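You operate a simulated robot arm through the tools that you are given. There is no shell and no other tool. Be economical: measure what you need, move in short steps, check, and stop when the job is done.

You are at the controls of a simulated robot arm. One attempt, no reset.

JOB
Move the top drawer's divider to the red slot and lay the white box in the widened cell.
Fine: that is the shelf end; shut the drawer.

The check looks at the end state, three seconds after you hand in, the way a careful person would. Anything else that was tipped, shoved, dropped, spilled or broken makes it a failure.

ROBOT AND FRAMES
A 7-joint arm with a two-finger parallel gripper on a trunk, on a base that drives. Base frame: it is fixed to the floor where the robot stands at the start and does not move with it; the origin is under the middle of the robot, x ahead of it, y to its left, z up; the surface under the hand at the start is at about z = 0.82. Units: m, degrees, N and s.
With the tool pointing down near the work surface it reaches from about 0.26 to 0.7 m from the robot's upright axis, wherever it stands. Its first joint turns from -166.0 to 166.0 degrees. Places, roughly: brown divider (25x2x12 cm) [0.5, 0.3, 0.7]; shelf end of the top drawer [0.5, 0.3, 0.6]; slot with the red tape [0.5, 0.1, 0.6]; top drawer of the white chest [0.6, 0.1, 0.7]. Payload 1.57 kg.
The TCP is the grasp point between the finger pads, 0.03 m short of the fingertips. In the tool frame z runs along the fingers and y along their closing line. Largest opening 0.08 m; finger width 0.017, thickness 0.012; the body of the gripper, 0.04 by 0.082 m, starts 0.08 m behind the TCP.
Orientation is told as [roll, pitch, yaw] about the base's x, y, z axes, in that order, counted from this pose: with the fingers straight down and closing along the base's y, the tool's x points along the base's -x, its y along +y and its z along -z.

CONTROLS
- The arm moves only by the tool nudge_tool. Its argument "series" is a list of rows, each a list of 3 entries, a list of its own where there are three numbers: the shift along the tool's x, y, z in units of 30 mm (1.0 is 30 mm), then the turn, a rotation vector about the tool's x, y, z in units of 4 degrees (1.0 is 4 degrees), then the finger opening in m, from 0 to 0.08. In form: [[[x, y, z], [wx, wy, wz], claw], ...]. A call has 1 to 12 rows; each row shifts and turns the commanded pose from where the row before left it, along the tool's axes as they then stand. A call with a number of a shift or a turn outside -1 to 1 is refused whole. A row lasts 0.2 s, in which the tool goes at most 0.05 m and 8.6 degrees; a call with a longer step from one row to the next is refused whole, and so is a gripper value outside its range. Where a pose cannot be reached the arm comes as near as it can. A force on the tool above 90 N (or 10 N above the force at the start of the call, whichever is more), or a blocked arm, ends the call early, and 0.2 s more pass. The fingers move at their own pace (about 0.072 m/s each) and stop on an object; they squeeze with about 43 N. The grip force told is the motor's: it shows also when the fingers shut on nothing. Time passes only in rows, and 0.2 s behind the last, so rows that do not move let the fingers close. It gives the time, the measured TCP pose, the force on the tool (base axes), the opening and the grip force at its end, in the units of the frame above (readings bear some noise), with the torque about the TCP (base axes, N m) and any sound that the robot's microphone picked up, and new pictures: "pictures" is both (left out), scene, wrist or none.
- Cameras (640 x 400 px; columns grow to the right, rows downward): "scene" is now at [-0.0132, 0.1218, 1.5679]; the picture's right is [-0.26, -0.97, 0.00], its down [-0.81, 0.22, -0.54] and it looks along [0.52, -0.14, -0.84] (base axes); focal length 282 px, centre (320, 200). "wrist" rides on the gripper at [0.072, -0.007, -0.122] in the tool frame; the picture's right is [0.09, 1.00, 0.00], its down [-0.84, 0.08, -0.54] and it looks along [-0.54, 0.05, 0.84] (tool axes); focal length 238 px, centre (320, 200). There is no depth. A picture from a camera that has moved, and an enlarged one, comes with that camera's place and axes in the base frame and with its lens.
- lift_body(by): slides the trunk up (or, below 0, down) by that many m; the arm and the scene camera ride with it, the base frame stays. It gives what a move gives, with no picture.
- steer(legs): drives the robot by 1 to 6 legs, each [ahead, left, turn to the left] in m, m and degrees, along the robot's own axes; the way and the turn of a leg run together, so that a leg with both is an arc; at most 1.5 m and 180 degrees a leg. The arm and the cameras ride along, it lands a little off, and it stops where it bumps. It gives what a move gives, and a new picture of the scene camera.
- turn_head(pan, tilt): turns the head with the scene camera to pan (to the left, within 86 degrees either way) and tilt (down, from -29 to 69), counted from straight ahead of the robot. It gives what a move gives, and a new picture of the scene camera.
- close_up(camera, box): a new picture of the part [left, top, right, bottom] of that camera's present view, enlarged. The clock stands still meanwhile.
- hand_in(): hands the job in; it is judged then, once.

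Go step by step. Nothing tells you exact positions but the pictures and the camera data: compare them with the known pose of the tool, close in by small moves and look again before you grip or let go. The budget is 120 turns and 260 pictures, counting those below and the enlarged ones. Unless the task says otherwise, let go and move clear before handing in, and close with one line.

The tools are called after "Call:" as name(argument=value, ...) on one line, values as JSON. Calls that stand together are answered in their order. nudge_tool: Moves the arm, as the interface text tells. Its arguments: {"type":"object","properties":{"series":{"type":"array","items":{"type":"array"}},"pictures":{"type":"string","enum":["both","scene","wrist","none"]}},"required":["series"]} The other tools are called the same way: lift_body (by) slides the trunk up or down; steer (legs) drives the base; turn_head (pan, tilt) turns the head that bears the scene camera; close_up (camera, box) takes an enlarged picture of a part of a camera's view; hand_in () hands the job in.

At the start:

```text
t: 0.0
eef_pos: [0.4409, 0.0108, 1.0858]
tool_rot: [0.0, -0.1, 0.1]
ft_force: [0.7, -0.4, 0.0]
moment: [-0.04, -0.01, -0.02]
gripper_width: 0.0802
grasp_force: 0.1
trunk travel left (down, up): [-0.4, 0.08]
robot x, y, heading: [-0.0019, 0.0041, 0.1]
head pan, tilt: [-15.0, 57.3]
```

scene: 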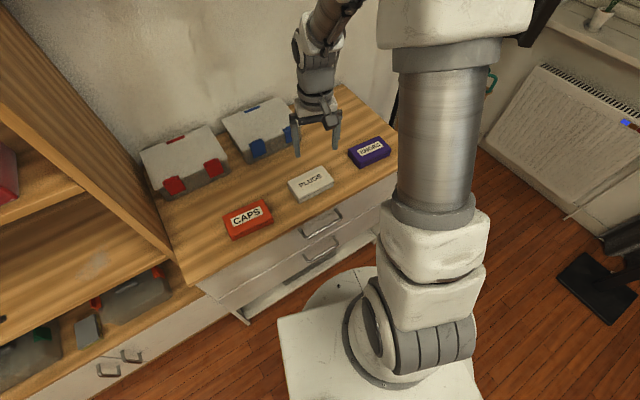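
wrist: 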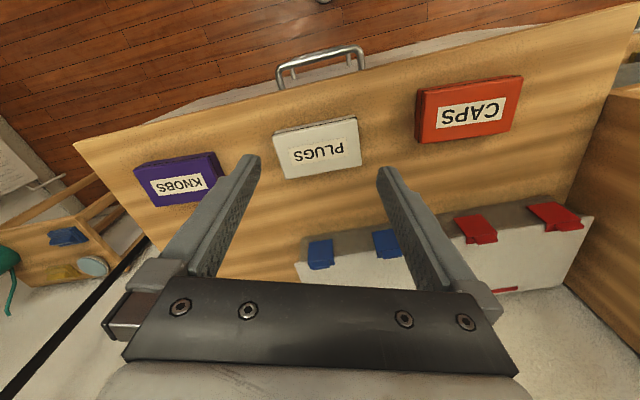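

I see the white chest with three boxes on it (CAPS, PLUGS = the white one, KNOBS) and the closed top drawer with a bar handle. I'll look closer at the handle and boxes first.

Call:
close_up(camera="scene", box=[200, 120, 420, 330])

Call:
close_up(camera="wrist", box=[120, 20, 620, 332])

```text
1.90 times, centred on (310, 225) of scene
camera zoom: at [-0.0132, 0.1218, 1.5679], right [-0.26, -0.97, 0.0], down [-0.81, 0.22, -0.54], along [0.52, -0.14, -0.84], focal length 536 px, centre (339, 152)
```

zoom: 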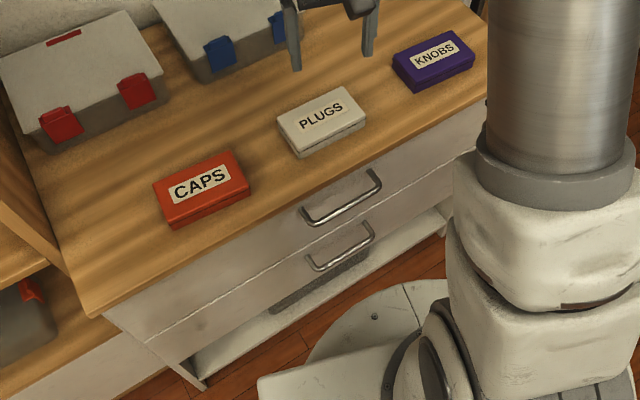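

```text
1.28 times, centred on (370, 176) of wrist
camera zoom: at [0.3676, 0.0036, 1.2072], right [-0.09, 1.0, 0.0], down [0.84, 0.08, 0.54], along [0.54, 0.05, -0.84], focal length 305 px, centre (256, 231)
```

zoom: 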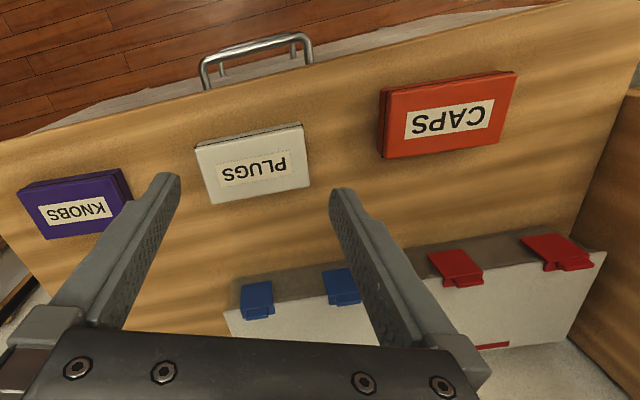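

The chest is turned about 17° to the left; the handle bar centre is about (0.386, 0.00, 0.74). I'll back off and square up with the chest so the drawer has room to open.

Call:
steer(legs=[[-0.287, -0.089, 0], [0, 0, 17]])

Call:
turn_head(pan=0, tilt=48)

```text
t: 3.7
eef_pos: [0.1294, 0.0524, 1.0858]
tool_rot: [0.0, 0.1, 17.1]
ft_force: [0.6, 0.2, 0.2]
moment: [0.02, 0.0, -0.02]
gripper_width: 0.0802
grasp_force: 0.1
trunk travel left (down, up): [-0.4, 0.08]
robot x, y, heading: [-0.2888, -0.085, 16.8]
head pan, tilt: [-15.0, 57.3]
camera scene: at [-0.3371, 0.0249, 1.5679], right [0.04, -1.0, 0.0], down [-0.84, -0.03, -0.54], along [0.54, 0.02, -0.84], focal length 282 px, centre (320, 200)
```

scene: 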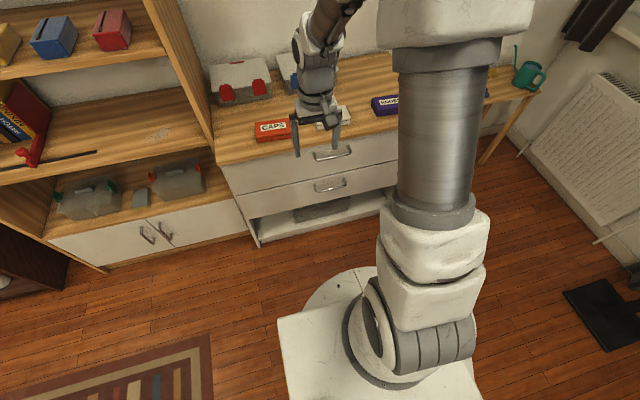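

```text
t: 4.5
eef_pos: [0.1287, 0.0521, 1.0846]
tool_rot: [0.0, -0.1, 17.1]
ft_force: [-0.3, 1.0, 0.0]
moment: [-0.04, -0.01, 0.01]
gripper_width: 0.0799
grasp_force: 0.1
trunk travel left (down, up): [-0.4, 0.08]
robot x, y, heading: [-0.2909, -0.0867, 16.9]
head pan, tilt: [0.0, 48.0]
camera scene: at [-0.3314, 0.0454, 1.5799], right [0.29, -0.96, 0.0], down [-0.71, -0.22, -0.67], along [0.64, 0.2, -0.74], focal length 282 px, centre (320, 200)
```

scene: 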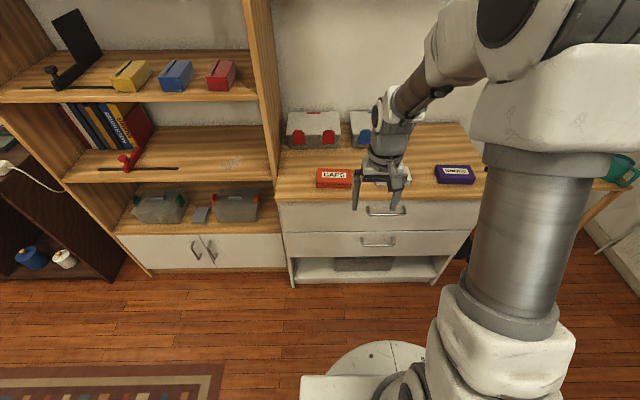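

The robot is squared up. I'll zoom on the drawer front to refine the handle position and chest yaw.

Call:
close_up(camera="scene", box=[270, 150, 510, 300])

Call:
close_up(camera="wrist", box=[0, 0, 640, 400])

```text
2.67 times, centred on (390, 225) of scene
camera zoom: at [-0.3314, 0.0454, 1.5799], right [0.29, -0.96, 0.0], down [-0.71, -0.22, -0.67], along [0.64, 0.2, -0.74], focal length 751 px, centre (133, 133)
```

zoom: 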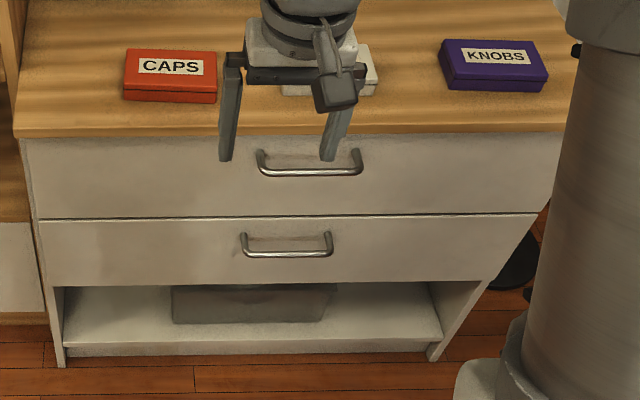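

```text
1.00 times, centred on (320, 200) of wrist (not enlarged: the box is as wide or as high as the picture)
camera zoom: at [0.0617, 0.0243, 1.2072], right [-0.38, 0.92, 0.0], down [0.78, 0.32, 0.54], along [0.5, 0.21, -0.84], focal length 238 px, centre (320, 200)
```

zoom: 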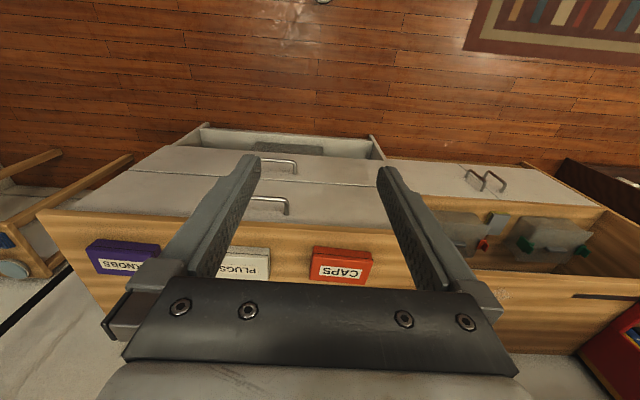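

Handle estimated at about (0.387, 0.0, 0.75), chest yaw about 17°. I'll turn the gripper 90° so it closes along the drawer's pulling direction.

Call:
nudge_tool(series=[[[0, 0, 0], [0, 0, 1], 0.08], [[0, 0, 0], [0, 0, 1], 0.08], [[0, 0, 0], [0, 0, 1], 0.08], [[0, 0, 0], [0, 0, 1], 0.08], [[0, 0, 0], [0, 0, 1], 0.08], [[0, 0, 0], [0, 0, 1], 0.08], [[0, 0, 0], [0, 0, 1], 0.08], [[0, 0, 0], [0, 0, 1], 0.08], [[0, 0, 0], [0, 0, 1], 0.08], [[0, 0, 0], [0, 0, 1], 0.08], [[0, 0, 0], [0, 0, 1], 0.08]], pictures="none")

Call:
nudge_tool(series=[[[0, 0, 0], [0, 0, 1], 0.08], [[0, 0, 0], [0, 0, 1], 0.08], [[0, 0, 0], [0, 0, 1], 0.08], [[0, 0, 0], [0, 0, 1], 0.08], [[0, 0, 0], [0, 0, 1], 0.08], [[0, 0, 0], [0, 0, 1], 0.08], [[0, 0, 0], [0, 0, 1], 0.08], [[0, 0, 0], [0, 0, 1], 0.08], [[0, 0, 0], [0, 0, 1], 0.08], [[0, 0, 0], [0, 0, 1], 0.08], [[0, 0, 0], [0, 0, 1], 0.08], [[0, 0, 0], [0, 0, 0.5], 0.08]], pictures="none")

Call:
nudge_tool(series=[[[-1, 0, 0], [-1, 0, 0], 0.08], [[-1, 0, 0], [-1, 0, 0], 0.08], [[-1, 0, 0], [-1, 0, 0], 0.08], [[-1, 0, 0], [-1, 0, 0], 0.08], [[0, 0, 0], [-1, 0, 0], 0.08], [[0, 0, 0], [-1, 0, 0], 0.08], [[0, 0, 0], [-1, 0, 0], 0.08], [[0, 0, 0], [-1, 0, 0], 0.08], [[0, 0, 0], [-1, 0, 0], 0.08], [[0, 0, 0], [-1, 0, 0], 0.08], [[0, 0, 0], [-1, 0, 0], 0.08], [[0, 0, 0], [-1, 0, 0], 0.08]])

```text
t: 6.9
eef_pos: [0.1304, 0.0522, 1.0846]
tool_rot: [0.0, 0.0, -26.9]
ft_force: [0.9, 0.1, 0.1]
moment: [0.0, 0.01, 0.02]
gripper_width: 0.0798
grasp_force: 0.0
trunk travel left (down, up): [-0.4, 0.08]
robot x, y, heading: [-0.2914, -0.0868, 17.1]
head pan, tilt: [0.0, 48.0]
```

```text
t: 9.5
eef_pos: [0.1304, 0.0507, 1.0862]
tool_rot: [0.0, 0.0, -73.0]
ft_force: [-1.2, -0.6, 0.1]
moment: [0.02, 0.0, -0.01]
gripper_width: 0.08
grasp_force: 0.1
trunk travel left (down, up): [-0.4, 0.08]
robot x, y, heading: [-0.2848, -0.0888, 17.4]
head pan, tilt: [0.0, 48.0]
```

```text
t: 12.1
eef_pos: [0.1653, -0.0613, 1.0799]
tool_rot: [48.1, 0.0, -72.9]
ft_force: [-0.4, 0.5, -0.1]
moment: [-0.01, -0.01, 0.0]
gripper_width: 0.0798
grasp_force: 0.1
out of reach, approached as far as the arm can: row 8, 9
trunk travel left (down, up): [-0.4, 0.08]
robot x, y, heading: [-0.2883, -0.0897, 17.2]
head pan, tilt: [0.0, 48.0]
camera scene: at [-0.3314, 0.0456, 1.58], right [0.29, -0.96, 0.0], down [-0.71, -0.22, -0.67], along [0.64, 0.2, -0.74], focal length 282 px, centre (320, 200)
camera wrist: at [0.0517, -0.0215, 1.1563], right [0.61, 0.28, 0.74], down [-0.09, -0.9, 0.42], along [0.79, -0.32, -0.52], focal length 238 px, centre (320, 200)
```

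scene: 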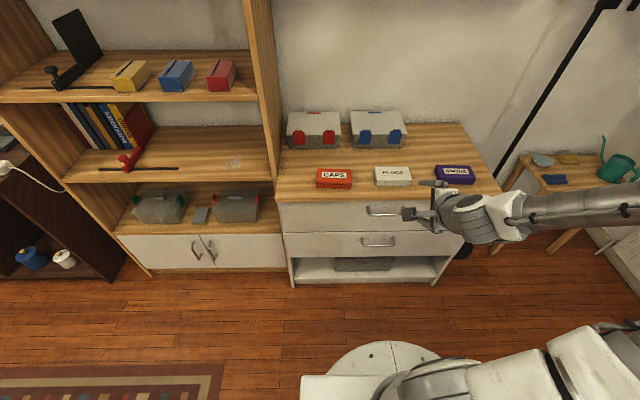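
wrist: 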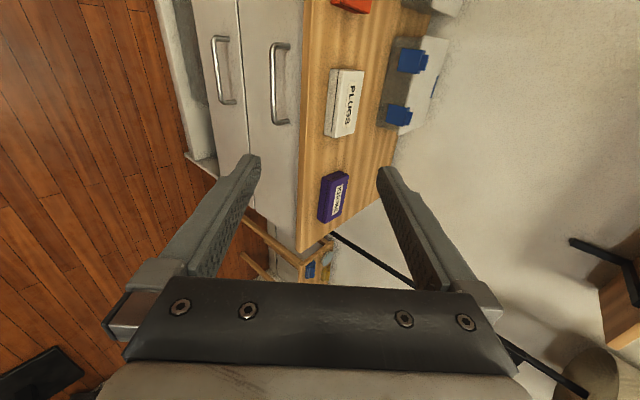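

The view agrees: handle centre ≈ (0.385, 0.002, 0.75). Only a small gap lies behind the bar, so I'll tilt the tool on to nearly horizontal and pinch the bar from the front.

Call:
nudge_tool(series=[[[0, 0, 0], [-1, 0, 0], 0.08], [[0, 0, 0], [-1, 0, 0], 0.08], [[0, 0, 0], [-1, 0, 0], 0.08], [[0, 0, 0], [-1, 0, 0], 0.08], [[0, 0, 0], [-1, 0, 0], 0.08], [[0, 0, 0], [-1, 0, 0], 0.08], [[0, 0, 0], [-1, 0, 0], 0.08], [[0, 0, 0], [-1, 0, 0], 0.08], [[0, 0, 0], [-1, 0, 0], 0.08], [[0, 0, 0], [0, 0, 0], 0.08]])

```text
t: 14.3
eef_pos: [0.1869, -0.066, 1.0777]
tool_rot: [83.9, -0.1, -72.9]
ft_force: [0.0, -0.4, 0.6]
moment: [0.0, -0.01, 0.0]
gripper_width: 0.08
grasp_force: 0.1
out of reach, approached as far as the arm can: row 2, 3, 4, 6
trunk travel left (down, up): [-0.4, 0.08]
robot x, y, heading: [-0.287, -0.0885, 17.1]
head pan, tilt: [0.0, 48.0]
camera scene: at [-0.3314, 0.0454, 1.58], right [0.29, -0.96, 0.0], down [-0.71, -0.22, -0.67], along [0.64, 0.2, -0.74], focal length 282 px, centre (320, 200)
camera wrist: at [0.0483, -0.0325, 1.0833], right [0.07, 0.12, 0.99], down [-0.26, -0.96, 0.13], along [0.96, -0.27, -0.04], focal length 238 px, centre (320, 200)
```

scene: 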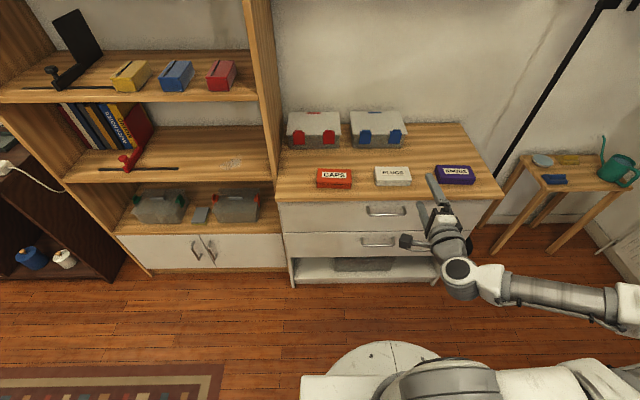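
wrist: 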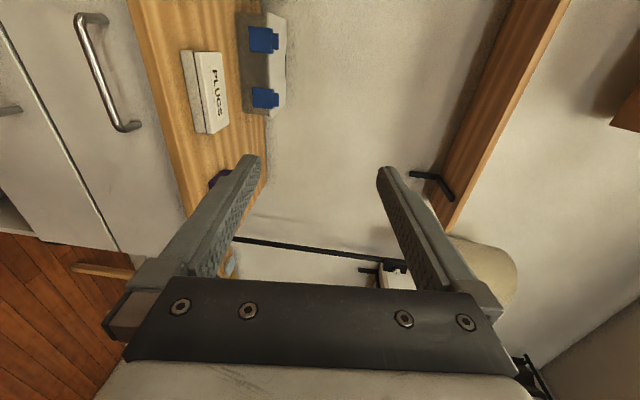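

Good, the tool is near horizontal. I'll lower the trunk to bring it to handle height.

Call:
lift_body(by=-0.32)

Call:
nudge_tool(series=[[[0, 0, 0.5], [-1, 0, 0], 0.07], [[0, 0, 0.5], [0, 0, 0], 0.06]])

```text
t: 17.4
eef_pos: [0.1874, -0.067, 0.7558]
tool_rot: [84.0, 0.1, -72.9]
ft_force: [0.1, -0.7, 1.0]
moment: [-0.02, -0.03, -0.03]
gripper_width: 0.08
grasp_force: 0.1
trunk travel left (down, up): [-0.08, 0.4]
robot x, y, heading: [-0.2883, -0.0891, 16.9]
head pan, tilt: [0.0, 48.0]
```

```text
t: 18.0
eef_pos: [0.2155, -0.0566, 0.756]
tool_rot: [88.0, 0.1, -72.9]
ft_force: [0.2, -0.4, 1.1]
moment: [-0.02, -0.02, 0.0]
gripper_width: 0.0599
grasp_force: 0.0
trunk travel left (down, up): [-0.08, 0.4]
robot x, y, heading: [-0.2894, -0.0882, 16.9]
head pan, tilt: [0.0, 48.0]
camera scene: at [-0.3314, 0.0454, 1.26], right [0.29, -0.96, 0.0], down [-0.71, -0.22, -0.67], along [0.64, 0.2, -0.74], focal length 282 px, centre (320, 200)
camera wrist: at [0.0774, -0.024, 0.7527], right [0.01, 0.1, 1.0], down [-0.27, -0.96, 0.1], along [0.96, -0.27, 0.02], focal length 238 px, centre (320, 200)
```

scene: 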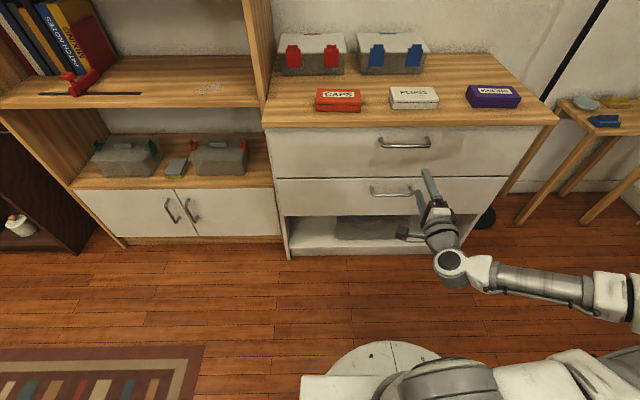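
wrist: 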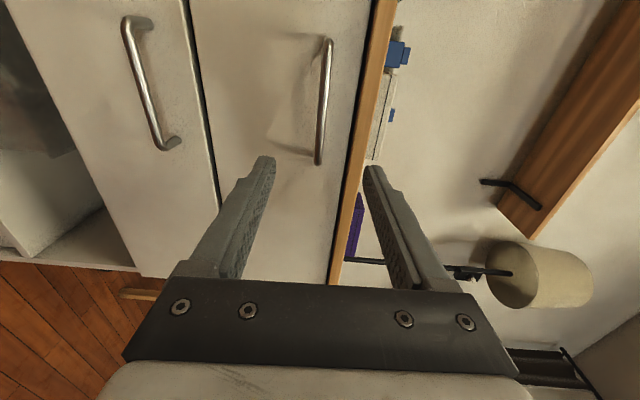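

The bar is level with the tool at z≈0.75 and about 0.18 m ahead. Moving up to it.

Call:
nudge_tool(series=[[[0.1, 0, 0.95], [0, 0, 0], 0.05], [[0.1, 0, 0.95], [0, 0, 0], 0.05], [[0, 0, 0.95], [0, 0, 0], 0.05], [[0, 0, 0.95], [0, 0, 0], 0.05], [[0, 0, 0.95], [0, 0, 0], 0.05]])

```text
t: 19.2
eef_pos: [0.3501, -0.0075, 0.7509]
tool_rot: [88.0, 0.0, -72.8]
ft_force: [1.1, 0.2, 0.4]
moment: [0.01, 0.01, 0.03]
gripper_width: 0.05
grasp_force: 0.1
trunk travel left (down, up): [-0.08, 0.4]
robot x, y, heading: [-0.2854, -0.0891, 17.1]
head pan, tilt: [0.0, 48.0]
camera scene: at [-0.3315, 0.0454, 1.26], right [0.29, -0.96, 0.0], down [-0.71, -0.22, -0.67], along [0.64, 0.2, -0.74], focal length 282 px, centre (320, 200)
camera wrist: at [0.2115, 0.024, 0.7485], right [0.01, 0.1, 1.0], down [-0.27, -0.96, 0.1], along [0.96, -0.27, 0.02], focal length 238 px, centre (320, 200)
```

scene: 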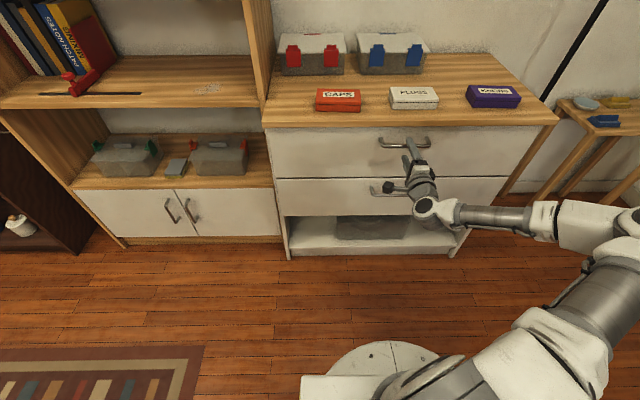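
wrist: 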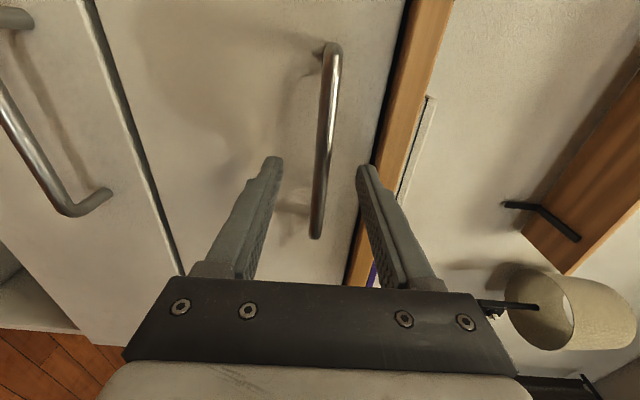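

Bar sits between the fingertips. Advance 25 mm and close.

Call:
nudge_tool(series=[[[0, 0, 0.4], [0, 0, 0], 0.05], [[0, 0, 0.4], [0, 0, 0], 0.05], [[0, 0, 0], [0, 0, 0], 0.0], [[0, 0, 0], [0, 0, 0], 0.0], [[0, 0, 0], [0, 0, 0], 0.0]])

```text
t: 20.4
eef_pos: [0.3747, -0.0022, 0.7514]
tool_rot: [88.2, 0.0, -72.9]
ft_force: [1.2, 0.1, 10.5]
moment: [0.06, -0.12, 0.03]
gripper_width: 0.0115
grasp_force: 29.1
trunk travel left (down, up): [-0.08, 0.4]
robot x, y, heading: [-0.2862, -0.0882, 17.2]
head pan, tilt: [0.0, 48.0]
camera scene: at [-0.332, 0.0454, 1.2601], right [0.29, -0.96, 0.0], down [-0.71, -0.22, -0.67], along [0.64, 0.2, -0.74], focal length 282 px, centre (320, 200)
camera wrist: at [0.2345, 0.0306, 0.7485], right [0.0, 0.1, 1.0], down [-0.27, -0.96, 0.09], along [0.96, -0.27, 0.02], focal length 238 px, centre (320, 200)
```

scene: 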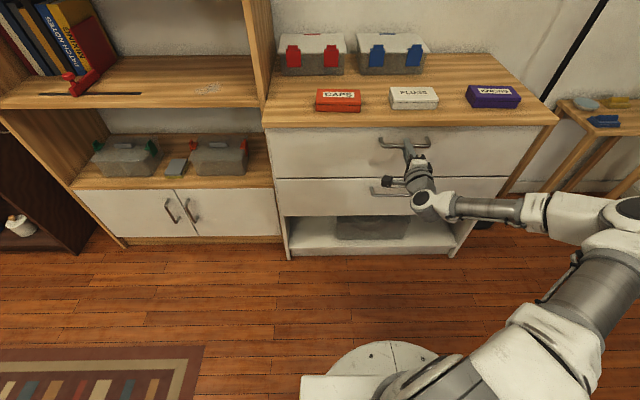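
wrist: 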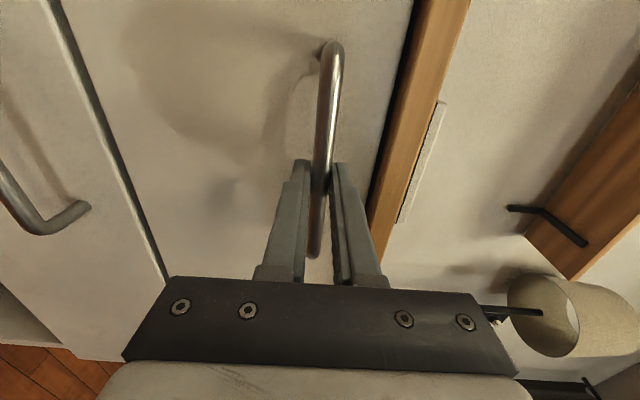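

Bar is gripped. Pulling the drawer straight out.

Call:
nudge_tool(series=[[[0, -0.01, -0.35], [0, 0, 0], 0.0], [[0, -0.02, -0.6], [0, 0, 0], 0.0], [[0, -0.02, -0.6], [0, 0, 0], 0.0], [[0, -0.02, -0.6], [0, 0, 0], 0.0], [[0, -0.02, -0.6], [0, 0, 0], 0.0], [[0, -0.02, -0.6], [0, 0, 0], 0.0], [[0, -0.02, -0.6], [0, 0, 0], 0.0], [[0, -0.02, -0.6], [0, 0, 0], 0.0], [[0, -0.02, -0.6], [0, 0, 0], 0.0]])

```text
t: 22.4
eef_pos: [0.2253, -0.051, 0.7511]
tool_rot: [88.4, 0.0, -73.5]
ft_force: [7.8, -22.2, 22.3]
moment: [0.1, -0.26, 0.0]
gripper_width: 0.0119
grasp_force: 29.2
trunk travel left (down, up): [-0.08, 0.4]
robot x, y, heading: [-0.2888, -0.0865, 17.1]
head pan, tilt: [0.0, 48.0]
camera scene: at [-0.3322, 0.0442, 1.2601], right [0.29, -0.96, 0.0], down [-0.71, -0.22, -0.67], along [0.64, 0.2, -0.74], focal length 282 px, centre (320, 200)
camera wrist: at [0.0865, -0.016, 0.7483], right [0.0, 0.1, 1.0], down [-0.28, -0.96, 0.09], along [0.96, -0.28, 0.03], focal length 238 px, centre (320, 200)
```

scene: 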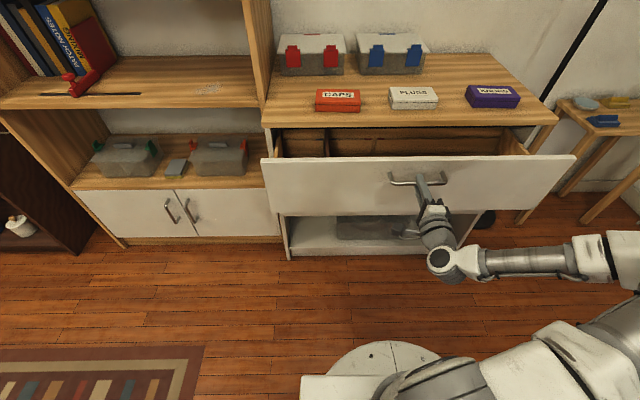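
wrist: 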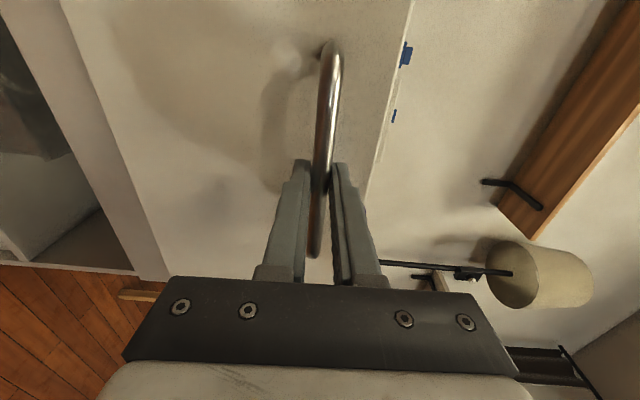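

Drawer opened 0.16 m; sideways load shows the chest yaw nearer 18°. Pull on with a small correction.

Call:
nudge_tool(series=[[[-0.05, 0.03, -0.5], [0, 0, -0.1], 0.0], [[-0.03, 0, -0.6], [0, 0, 0], 0.0], [[-0.02, 0, -0.6], [0, 0, 0], 0.0], [[-0.02, 0, -0.6], [0, 0, 0], 0.0], [[-0.02, 0, -0.6], [0, 0, 0], 0.0], [[-0.02, 0, -0.6], [0, 0, 0], 0.0], [[-0.01, 0, -0.6], [0, 0, 0], 0.0]])

```text
t: 24.0
eef_pos: [0.1393, -0.0888, 0.7454]
tool_rot: [90.1, -0.6, -71.4]
ft_force: [-8.6, 35.3, 71.2]
moment: [0.15, -0.91, 0.48]
gripper_width: 0.0235
grasp_force: 35.5
out of reach, approached as far as the arm can: row 4, 5, 6, 7
trunk travel left (down, up): [-0.08, 0.4]
robot x, y, heading: [-0.2887, -0.0882, 17.3]
head pan, tilt: [0.0, 48.0]
camera scene: at [-0.3354, 0.0474, 1.2603], right [0.3, -0.96, 0.0], down [-0.71, -0.22, -0.67], along [0.64, 0.2, -0.74], focal length 282 px, centre (320, 200)
camera wrist: at [-0.001, -0.0591, 0.7372], right [-0.04, 0.1, 0.99], down [-0.25, -0.97, 0.08], along [0.97, -0.24, 0.06], focal length 238 px, centre (320, 200)
```

scene: 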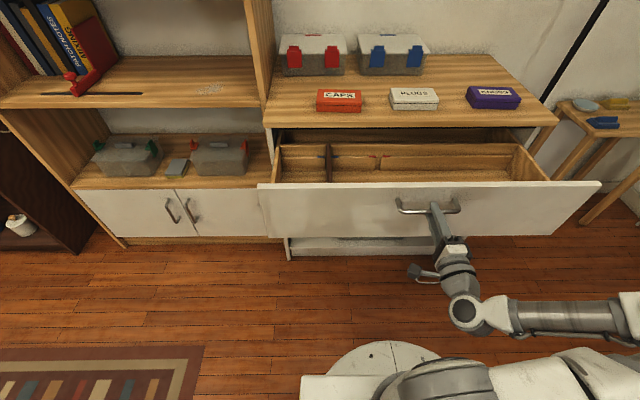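
wrist: 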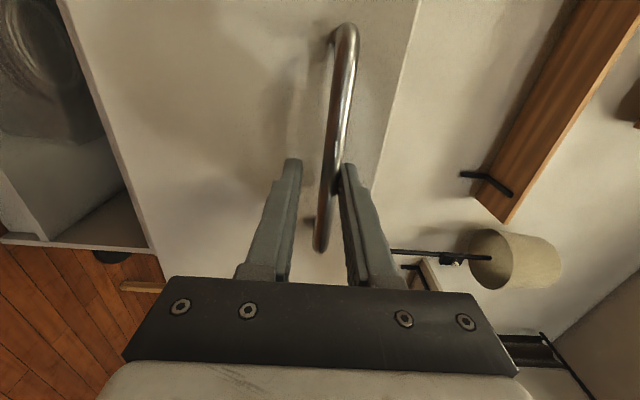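

The arm is near its limit and the handle load is high; drawer is out about 0.25 m. Relax: open the fingers.

Call:
nudge_tool(series=[[[0, 0, 0], [0, 0, 0], 0.05], [[0, 0, 0], [0, 0, 0], 0.05]])

Call:
close_up(camera="scene", box=[255, 110, 575, 290])

```text
t: 24.6
eef_pos: [0.141, -0.1027, 0.731]
tool_rot: [87.9, -0.5, -73.3]
ft_force: [-0.1, -3.1, 5.7]
moment: [0.15, -0.13, -0.07]
gripper_width: 0.0554
grasp_force: 2.8
trunk travel left (down, up): [-0.08, 0.4]
robot x, y, heading: [-0.2878, -0.0888, 16.9]
head pan, tilt: [0.0, 48.0]
camera scene: at [-0.3315, 0.045, 1.2596], right [0.29, -0.96, 0.0], down [-0.71, -0.22, -0.67], along [0.64, 0.2, -0.74], focal length 282 px, centre (320, 200)
camera wrist: at [0.0025, -0.0684, 0.7272], right [0.01, 0.11, 0.99], down [-0.27, -0.96, 0.1], along [0.96, -0.27, 0.02], focal length 238 px, centre (320, 200)
```

scene: 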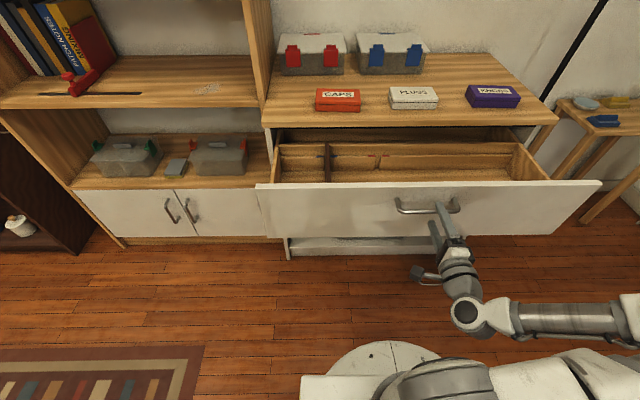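
wrist: 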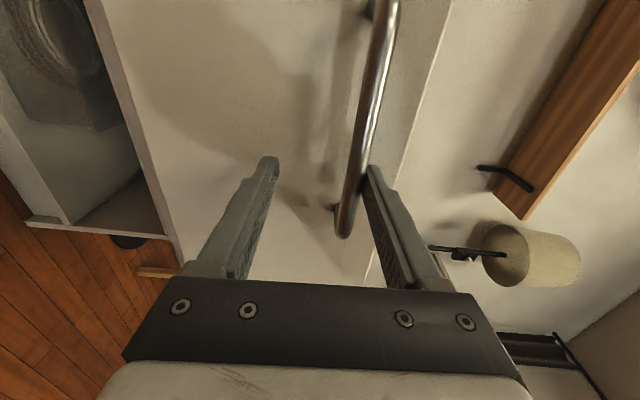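

```text
2.00 times, centred on (415, 200) of scene
camera zoom: at [-0.3315, 0.045, 1.2596], right [0.29, -0.96, 0.0], down [-0.71, -0.22, -0.67], along [0.64, 0.2, -0.74], focal length 563 px, centre (130, 200)
```

zoom: 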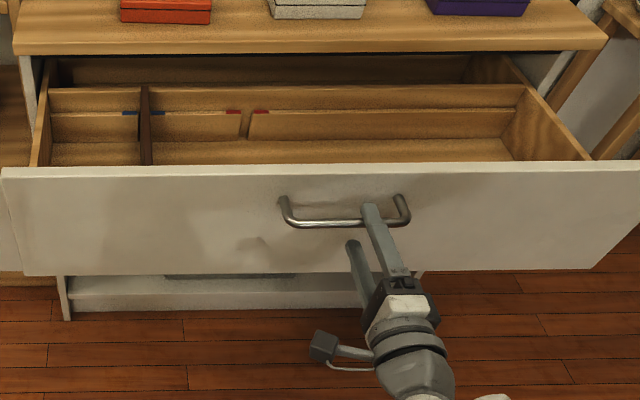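

Divider sits in the blue-taped slot and the red-taped slot is to the right. The far end may still be under the top, so I'll re-grip and open further by driving back.

Call:
nudge_tool(series=[[[0.2, 0.3, 0], [0, 0, 0], 0.055], [[0.2, 0.3, 0.3], [0, 0, 0], 0.055], [[0, 0, 0.3], [0, 0, 0], 0.055]])

```text
t: 25.4
eef_pos: [0.1621, -0.0866, 0.744]
tool_rot: [88.0, -0.4, -73.0]
ft_force: [-2.1, -0.4, -0.7]
moment: [0.04, -0.05, -0.02]
gripper_width: 0.0544
grasp_force: 0.1
out of reach, approached as far as the arm can: row 1
trunk travel left (down, up): [-0.08, 0.4]
robot x, y, heading: [-0.2873, -0.0861, 17.1]
head pan, tilt: [0.0, 48.0]
camera scene: at [-0.3314, 0.0454, 1.2599], right [0.29, -0.96, 0.0], down [-0.71, -0.22, -0.67], along [0.64, 0.2, -0.74], focal length 282 px, centre (320, 200)
camera wrist: at [0.0225, -0.053, 0.7414], right [0.0, 0.1, 0.99], down [-0.27, -0.96, 0.1], along [0.96, -0.27, 0.02], focal length 238 px, centre (320, 200)
```

scene: 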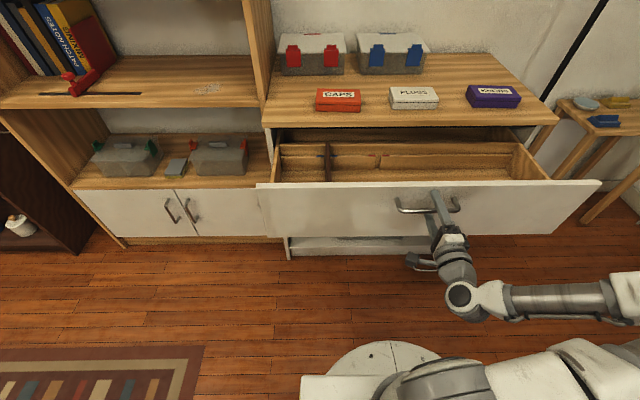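
wrist: 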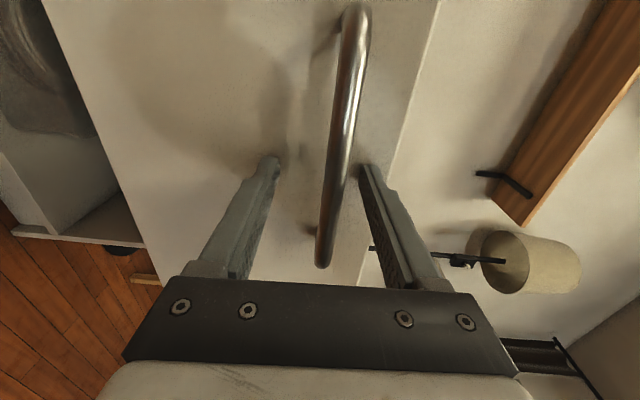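

Bar is centred between the fingers again; close and drive back 7 cm.

Call:
nudge_tool(series=[[[0, 0.15, 0], [0, 0, 0], 0.0], [[0, 0, 0], [0, 0, 0], 0.0], [[0, 0, 0], [0, 0, 0], 0.0], [[0, 0, 0], [0, 0, 0], 0.0]], pictures="none")

Call:
steer(legs=[[-0.07, 0, 0]])

```text
t: 26.4
eef_pos: [0.1616, -0.0847, 0.7511]
tool_rot: [88.3, -0.4, -72.9]
ft_force: [2.5, -2.2, 23.1]
moment: [0.24, 0.3, 0.06]
gripper_width: 0.0119
grasp_force: 29.2
trunk travel left (down, up): [-0.08, 0.4]
robot x, y, heading: [-0.2908, -0.0866, 17.3]
head pan, tilt: [0.0, 48.0]
```

```text
t: 27.6
eef_pos: [0.0935, -0.1057, 0.7522]
tool_rot: [88.4, -0.5, -72.8]
ft_force: [3.4, 0.1, 30.6]
moment: [0.29, -0.24, 0.16]
gripper_width: 0.0116
grasp_force: 29.4
trunk travel left (down, up): [-0.08, 0.4]
robot x, y, heading: [-0.3556, -0.1083, 16.9]
head pan, tilt: [0.0, 48.0]
camera scene: at [-0.4002, 0.0246, 1.26], right [0.29, -0.96, 0.0], down [-0.71, -0.22, -0.67], along [0.64, 0.2, -0.74], focal length 282 px, centre (320, 200)
```

scene: 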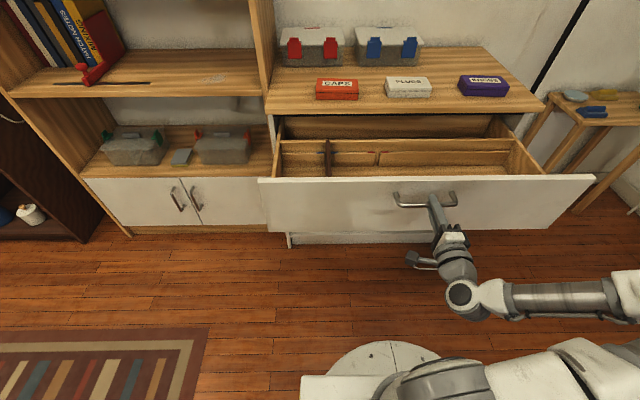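

Drawer is out 0.30 m, rail and divider clear of the top. Release and back clear of the handle, then raise the trunk.

Call:
nudge_tool(series=[[[0, -0.1, 0], [0, 0, 0], 0.05], [[0, 0, 0], [0, 0, 0], 0.05], [[0, 0, 0], [0, 0, 0], 0.05]], pictures="wrist")

Call:
steer(legs=[[-0.07, 0, 0]])

Call:
lift_body(by=0.32)

```text
t: 28.4
eef_pos: [0.0938, -0.1063, 0.7488]
tool_rot: [88.2, -0.3, -72.8]
ft_force: [0.8, 0.3, -0.3]
moment: [0.03, -0.02, -0.02]
gripper_width: 0.0502
grasp_force: 0.2
trunk travel left (down, up): [-0.08, 0.4]
robot x, y, heading: [-0.3576, -0.1096, 16.8]
head pan, tilt: [0.0, 48.0]
camera wrist: at [-0.0453, -0.0732, 0.7438], right [0.0, 0.1, 0.99], down [-0.27, -0.96, 0.1], along [0.96, -0.27, 0.03], focal length 238 px, centre (320, 200)
```

wrist: 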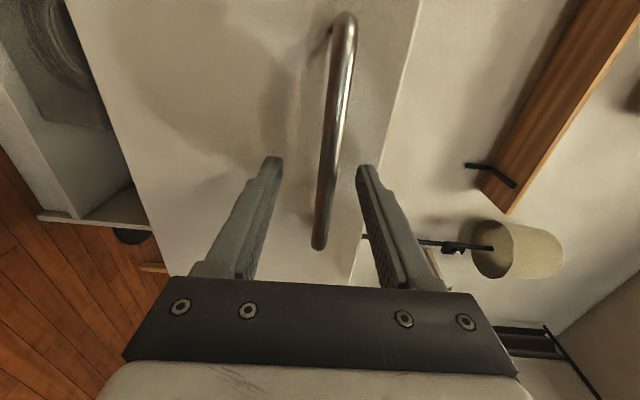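

```text
t: 29.5
eef_pos: [0.0282, -0.1263, 0.747]
tool_rot: [88.3, -0.3, -72.8]
ft_force: [0.7, 0.0, 0.3]
moment: [0.02, 0.02, -0.01]
gripper_width: 0.0498
grasp_force: 0.0
trunk travel left (down, up): [-0.08, 0.4]
robot x, y, heading: [-0.4227, -0.1278, 17.3]
head pan, tilt: [0.0, 48.0]
camera scene: at [-0.4646, 0.0045, 1.2599], right [0.29, -0.96, 0.0], down [-0.71, -0.22, -0.67], along [0.64, 0.2, -0.74], focal length 282 px, centre (320, 200)
```

scene: 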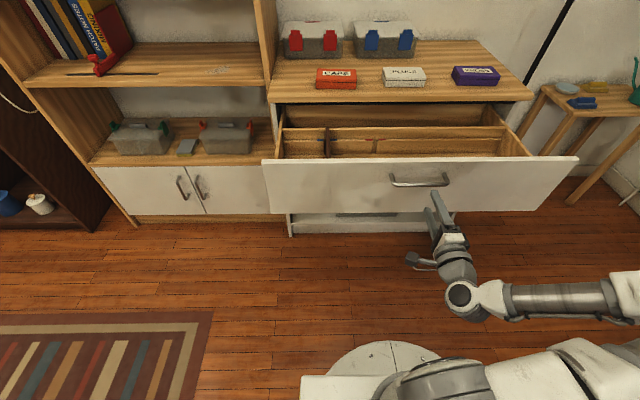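

```text
t: 32.7
eef_pos: [0.0276, -0.1263, 1.0669]
tool_rot: [88.3, -0.3, -72.8]
ft_force: [-0.4, -0.6, -0.3]
moment: [-0.01, -0.01, -0.01]
gripper_width: 0.0499
grasp_force: 0.1
trunk travel left (down, up): [-0.4, 0.08]
robot x, y, heading: [-0.4265, -0.1288, 17.0]
head pan, tilt: [0.0, 48.0]
```

Clear of the handle and raised. Now bring the tool back to pointing down, closing sideways, for the divider.

Call:
nudge_tool(series=[[[0, 0, 0], [1, 0, 0], 0.05], [[0, 0, 0], [1, 0, 0], 0.05], [[0, 0, 0], [1, 0, 0], 0.05], [[0, 0, 0], [1, 0, 0], 0.05], [[0, 0, 0], [1, 0, 0], 0.05], [[0, 0, 0], [1, 0, 0], 0.05], [[0, 0, 0], [1, 0, 0], 0.05], [[0, 0, 0], [1, 0, 0], 0.05], [[0, 0, 0], [1, 0, 0], 0.05], [[0, 0, 0], [1, 0, 0], 0.05], [[0, 0, 0], [1, 0, 0], 0.05]], pictures="none")

Call:
nudge_tool(series=[[[0, 0, 0], [1, 0, 0], 0.05], [[0, 0, 0], [1, 0, 0], 0.05], [[0, 0, 0], [1, 0, 0], 0.05], [[0, 0, 0], [1, 0, 0], 0.05], [[0, 0, 0], [1, 0, 0], 0.05], [[0, 0, 0], [1, 0, 0], 0.05], [[0, 0, 0], [1, 0, 0], 0.05], [[0, 0, 0], [1, 0, 0], 0.05], [[0, 0, 0], [1, 0, 0], 0.05], [[0, 0, 0], [1, 0, 0], 0.05], [[0, 0, 0], [1, 0, 0], 0.05]], pictures="none")

Call:
nudge_tool(series=[[[0, 0, 0], [0, 0, -1], 0.05], [[0, 0, 0], [0, 0, -1], 0.05], [[0, 0, 0], [0, 0, -1], 0.05], [[0, 0, 0], [0, 0, -1], 0.05], [[0, 0, 0], [0, 0, -1], 0.05], [[0, 0, 0], [0, 0, -1], 0.05], [[0, 0, 0], [0, 0, -1], 0.05], [[0, 0, 0], [0, 0, -1], 0.05], [[0, 0, 0], [0, 0, -1], 0.05], [[0, 0, 0], [0, 0, -1], 0.05], [[0, 0, 0], [0, 0, -1], 0.05], [[0, 0, 0], [0, 0, -1], 0.05]], pictures="none")

Call:
nudge_tool(series=[[[0, 0, 0], [0, 0, -1], 0.05], [[0, 0, 0], [0, 0, -1], 0.05], [[0, 0, 0], [0, 0, -1], 0.05], [[0, 0, 0], [0, 0, -1], 0.05], [[0, 0, 0], [0, 0, -1], 0.05], [[0, 0, 0], [0, 0, -1], 0.05], [[0, 0, 0], [0, 0, -1], 0.05], [[0, 0, 0], [0, 0, -1], 0.05], [[0, 0, 0], [0, 0, -1], 0.05], [[0, 0, 0], [0, 0, -1], 0.05], [[0, 0, 0], [0, 0, -0.5], 0.05]])

```text
t: 35.1
eef_pos: [0.04, -0.1291, 1.0609]
tool_rot: [44.2, -0.3, -72.9]
ft_force: [-0.5, -0.9, -1.0]
moment: [0.01, 0.0, 0.02]
gripper_width: 0.05
grasp_force: 0.1
out of reach, approached as far as the arm can: row 1, 2, 3
trunk travel left (down, up): [-0.4, 0.08]
robot x, y, heading: [-0.4204, -0.1281, 17.4]
head pan, tilt: [0.0, 48.0]
```

```text
t: 37.5
eef_pos: [0.0411, -0.1303, 1.0612]
tool_rot: [0.2, -0.3, -72.8]
ft_force: [0.8, -0.1, 0.2]
moment: [0.03, 0.0, 0.0]
gripper_width: 0.0497
grasp_force: 0.2
trunk travel left (down, up): [-0.4, 0.08]
robot x, y, heading: [-0.4233, -0.1255, 17.3]
head pan, tilt: [0.0, 48.0]
```

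```text
t: 40.1
eef_pos: [0.0404, -0.1296, 1.0604]
tool_rot: [-0.1, -0.5, -24.6]
ft_force: [-0.5, 0.7, 0.0]
moment: [0.02, -0.02, 0.01]
gripper_width: 0.0499
grasp_force: 0.0
trunk travel left (down, up): [-0.4, 0.08]
robot x, y, heading: [-0.4225, -0.1273, 17.3]
head pan, tilt: [0.0, 48.0]
```

```text
t: 42.5
eef_pos: [0.0399, -0.1303, 1.0607]
tool_rot: [-0.4, -0.3, 17.3]
ft_force: [0.0, -0.3, 0.6]
moment: [0.01, 0.0, 0.03]
gripper_width: 0.0501
grasp_force: 0.0
trunk travel left (down, up): [-0.4, 0.08]
robot x, y, heading: [-0.4224, -0.1289, 17.0]
head pan, tilt: [0.0, 48.0]
camera scene: at [-0.4646, 0.0045, 1.5799], right [0.29, -0.96, 0.0], down [-0.71, -0.22, -0.67], along [0.64, 0.2, -0.74], focal length 282 px, centre (320, 200)
camera wrist: at [-0.0284, -0.1566, 1.1831], right [-0.38, 0.92, -0.01], down [0.77, 0.32, 0.55], along [0.51, 0.2, -0.84], focal length 238 px, centre (320, 200)
```

scene: 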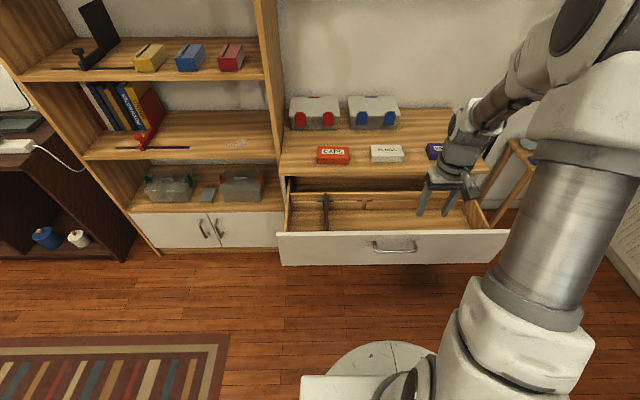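
wrist: 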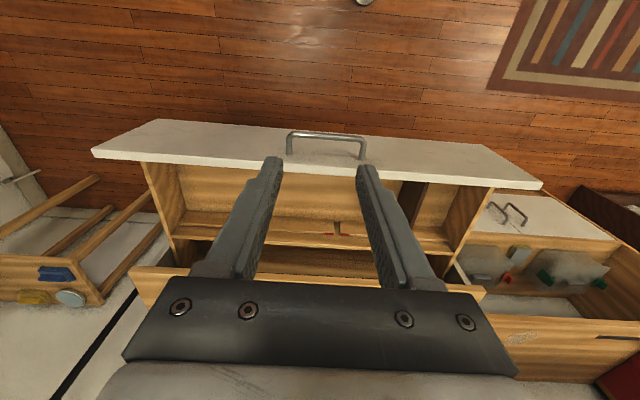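

Now look closely at the divider and slots from both cameras.

Call:
close_up(camera="scene", box=[270, 165, 430, 265])

Call:
close_up(camera="wrist", box=[240, 110, 560, 310])

```text
4.00 times, centred on (350, 215) of scene
camera zoom: at [-0.4646, 0.0045, 1.5799], right [0.29, -0.96, 0.0], down [-0.71, -0.22, -0.67], along [0.64, 0.2, -0.74], focal length 1126 px, centre (200, 140)
```

zoom: 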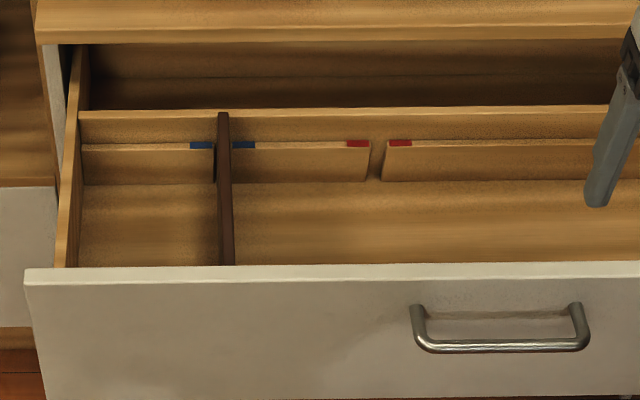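

```text
2.00 times, centred on (400, 210) of wrist
camera zoom: at [-0.0284, -0.1566, 1.1831], right [-0.38, 0.92, -0.01], down [0.77, 0.32, 0.55], along [0.51, 0.2, -0.84], focal length 477 px, centre (160, 180)
```

zoom: 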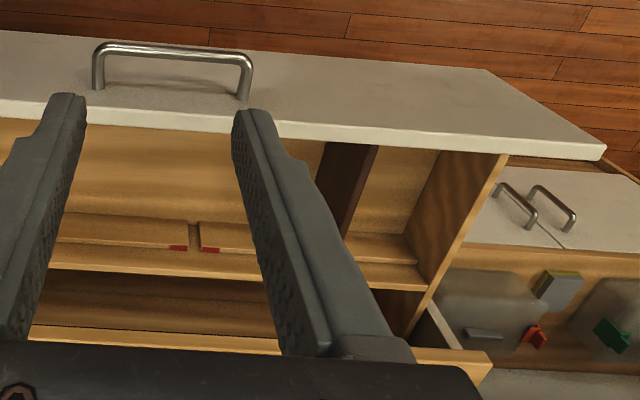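

Divider is at roughly (0.20, 0.19), too far from the present stand. Drive forward 15 cm (arm stays high above the drawer).

Call:
steer(legs=[[0.15, 0, 0]])

Call:
turn_head(pan=0, tilt=60)

Call:
nudge_tool(series=[[[0, 1, 0], [0, 0, 0], 0.05], [[0, 1, 0], [0, 0, 0], 0.05], [[0, 1, 0], [0, 0, 0], 0.05], [[0, 1, 0], [0, 0, 0], 0.05]])

```text
t: 44.1
eef_pos: [0.1804, -0.0846, 1.0614]
tool_rot: [-0.3, -0.2, 17.3]
ft_force: [0.1, -0.6, 0.0]
moment: [-0.02, -0.01, 0.01]
gripper_width: 0.0498
grasp_force: 0.0
trunk travel left (down, up): [-0.4, 0.08]
robot x, y, heading: [-0.28, -0.0851, 17.0]
head pan, tilt: [0.0, 48.0]
camera scene: at [-0.3247, 0.0477, 1.5799], right [0.3, -0.96, 0.0], down [-0.71, -0.22, -0.67], along [0.64, 0.2, -0.74], focal length 282 px, centre (320, 200)
```

scene: 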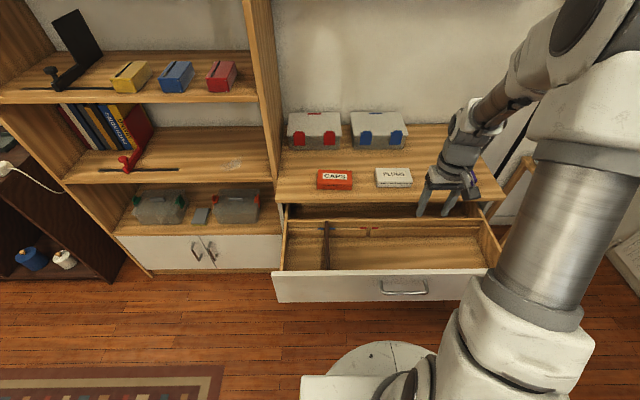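

```text
t: 44.8
eef_pos: [0.1805, -0.0854, 1.0626]
tool_rot: [-0.3, -0.2, 17.3]
ft_force: [0.8, -0.2, -1.2]
moment: [-0.01, 0.01, -0.01]
gripper_width: 0.05
grasp_force: 0.0
trunk travel left (down, up): [-0.4, 0.08]
robot x, y, heading: [-0.2807, -0.0874, 17.1]
head pan, tilt: [0.0, 60.0]
camera scene: at [-0.3364, 0.0441, 1.5647], right [0.3, -0.96, 0.0], down [-0.83, -0.26, -0.5], along [0.48, 0.15, -0.87], focal length 282 px, centre (320, 200)
```

scene: 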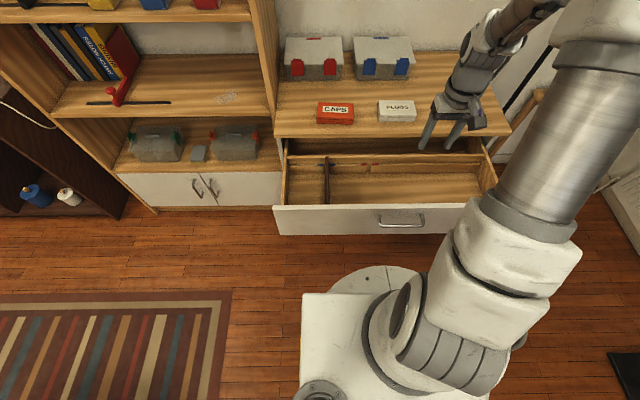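

```text
t: 45.8
eef_pos: [0.1434, 0.0277, 1.0621]
tool_rot: [-0.3, -0.4, 17.3]
ft_force: [-0.2, -0.3, -0.8]
moment: [-0.02, -0.01, 0.03]
gripper_width: 0.0499
grasp_force: 0.0
trunk travel left (down, up): [-0.4, 0.08]
robot x, y, heading: [-0.2793, -0.0841, 17.1]
head pan, tilt: [0.0, 60.0]
camera scene: at [-0.3365, 0.0442, 1.5646], right [0.3, -0.96, 0.0], down [-0.83, -0.26, -0.5], along [0.48, 0.15, -0.87], focal length 282 px, centre (320, 200)
camera wrist: at [0.0754, 0.0017, 1.1838], right [-0.38, 0.92, -0.01], down [0.77, 0.32, 0.55], along [0.51, 0.2, -0.84], focal length 238 px, centre (320, 200)
```

scene: 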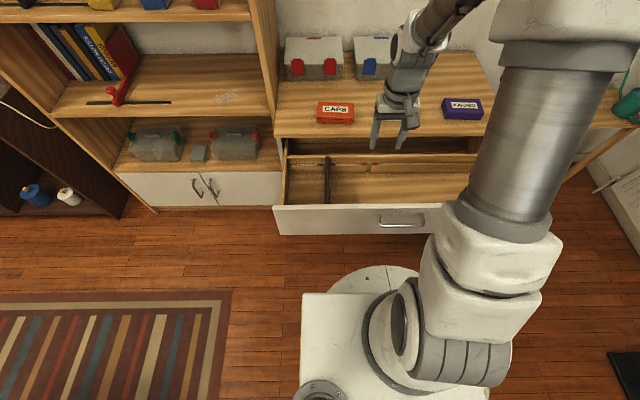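
wrist: 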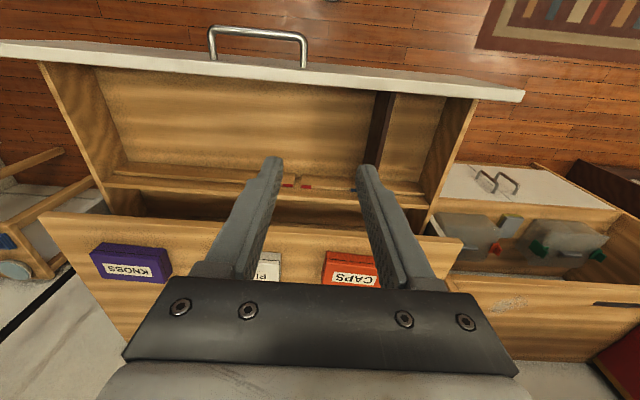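

Zooming on the divider from both cameras.

Call:
close_up(camera="scene", box=[265, 120, 425, 220])

Call:
close_up(camera="wrist", box=[240, 50, 480, 220])

```text
4.00 times, centred on (345, 170) of scene
camera zoom: at [-0.3365, 0.0442, 1.5646], right [0.3, -0.96, 0.0], down [-0.83, -0.26, -0.5], along [0.48, 0.15, -0.87], focal length 1126 px, centre (220, 320)
```

zoom: 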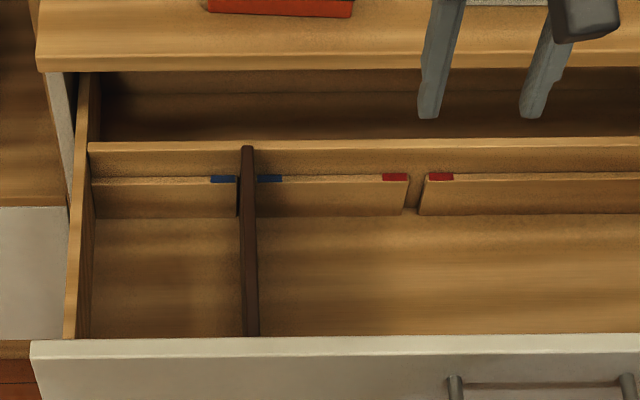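

```text
2.35 times, centred on (360, 135) of wrist
camera zoom: at [0.0754, 0.0017, 1.1838], right [-0.38, 0.92, -0.01], down [0.77, 0.32, 0.55], along [0.51, 0.2, -0.84], focal length 561 px, centre (226, 353)
```

zoom: 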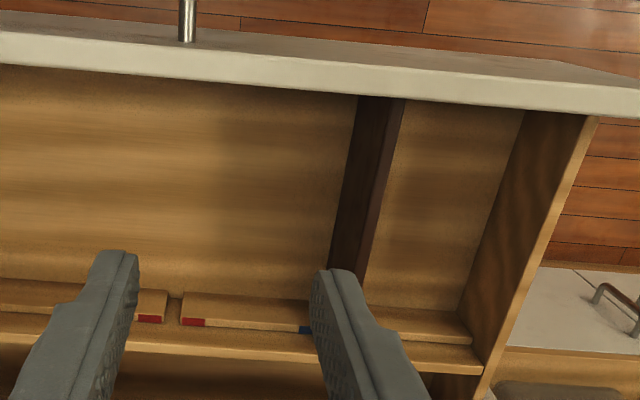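

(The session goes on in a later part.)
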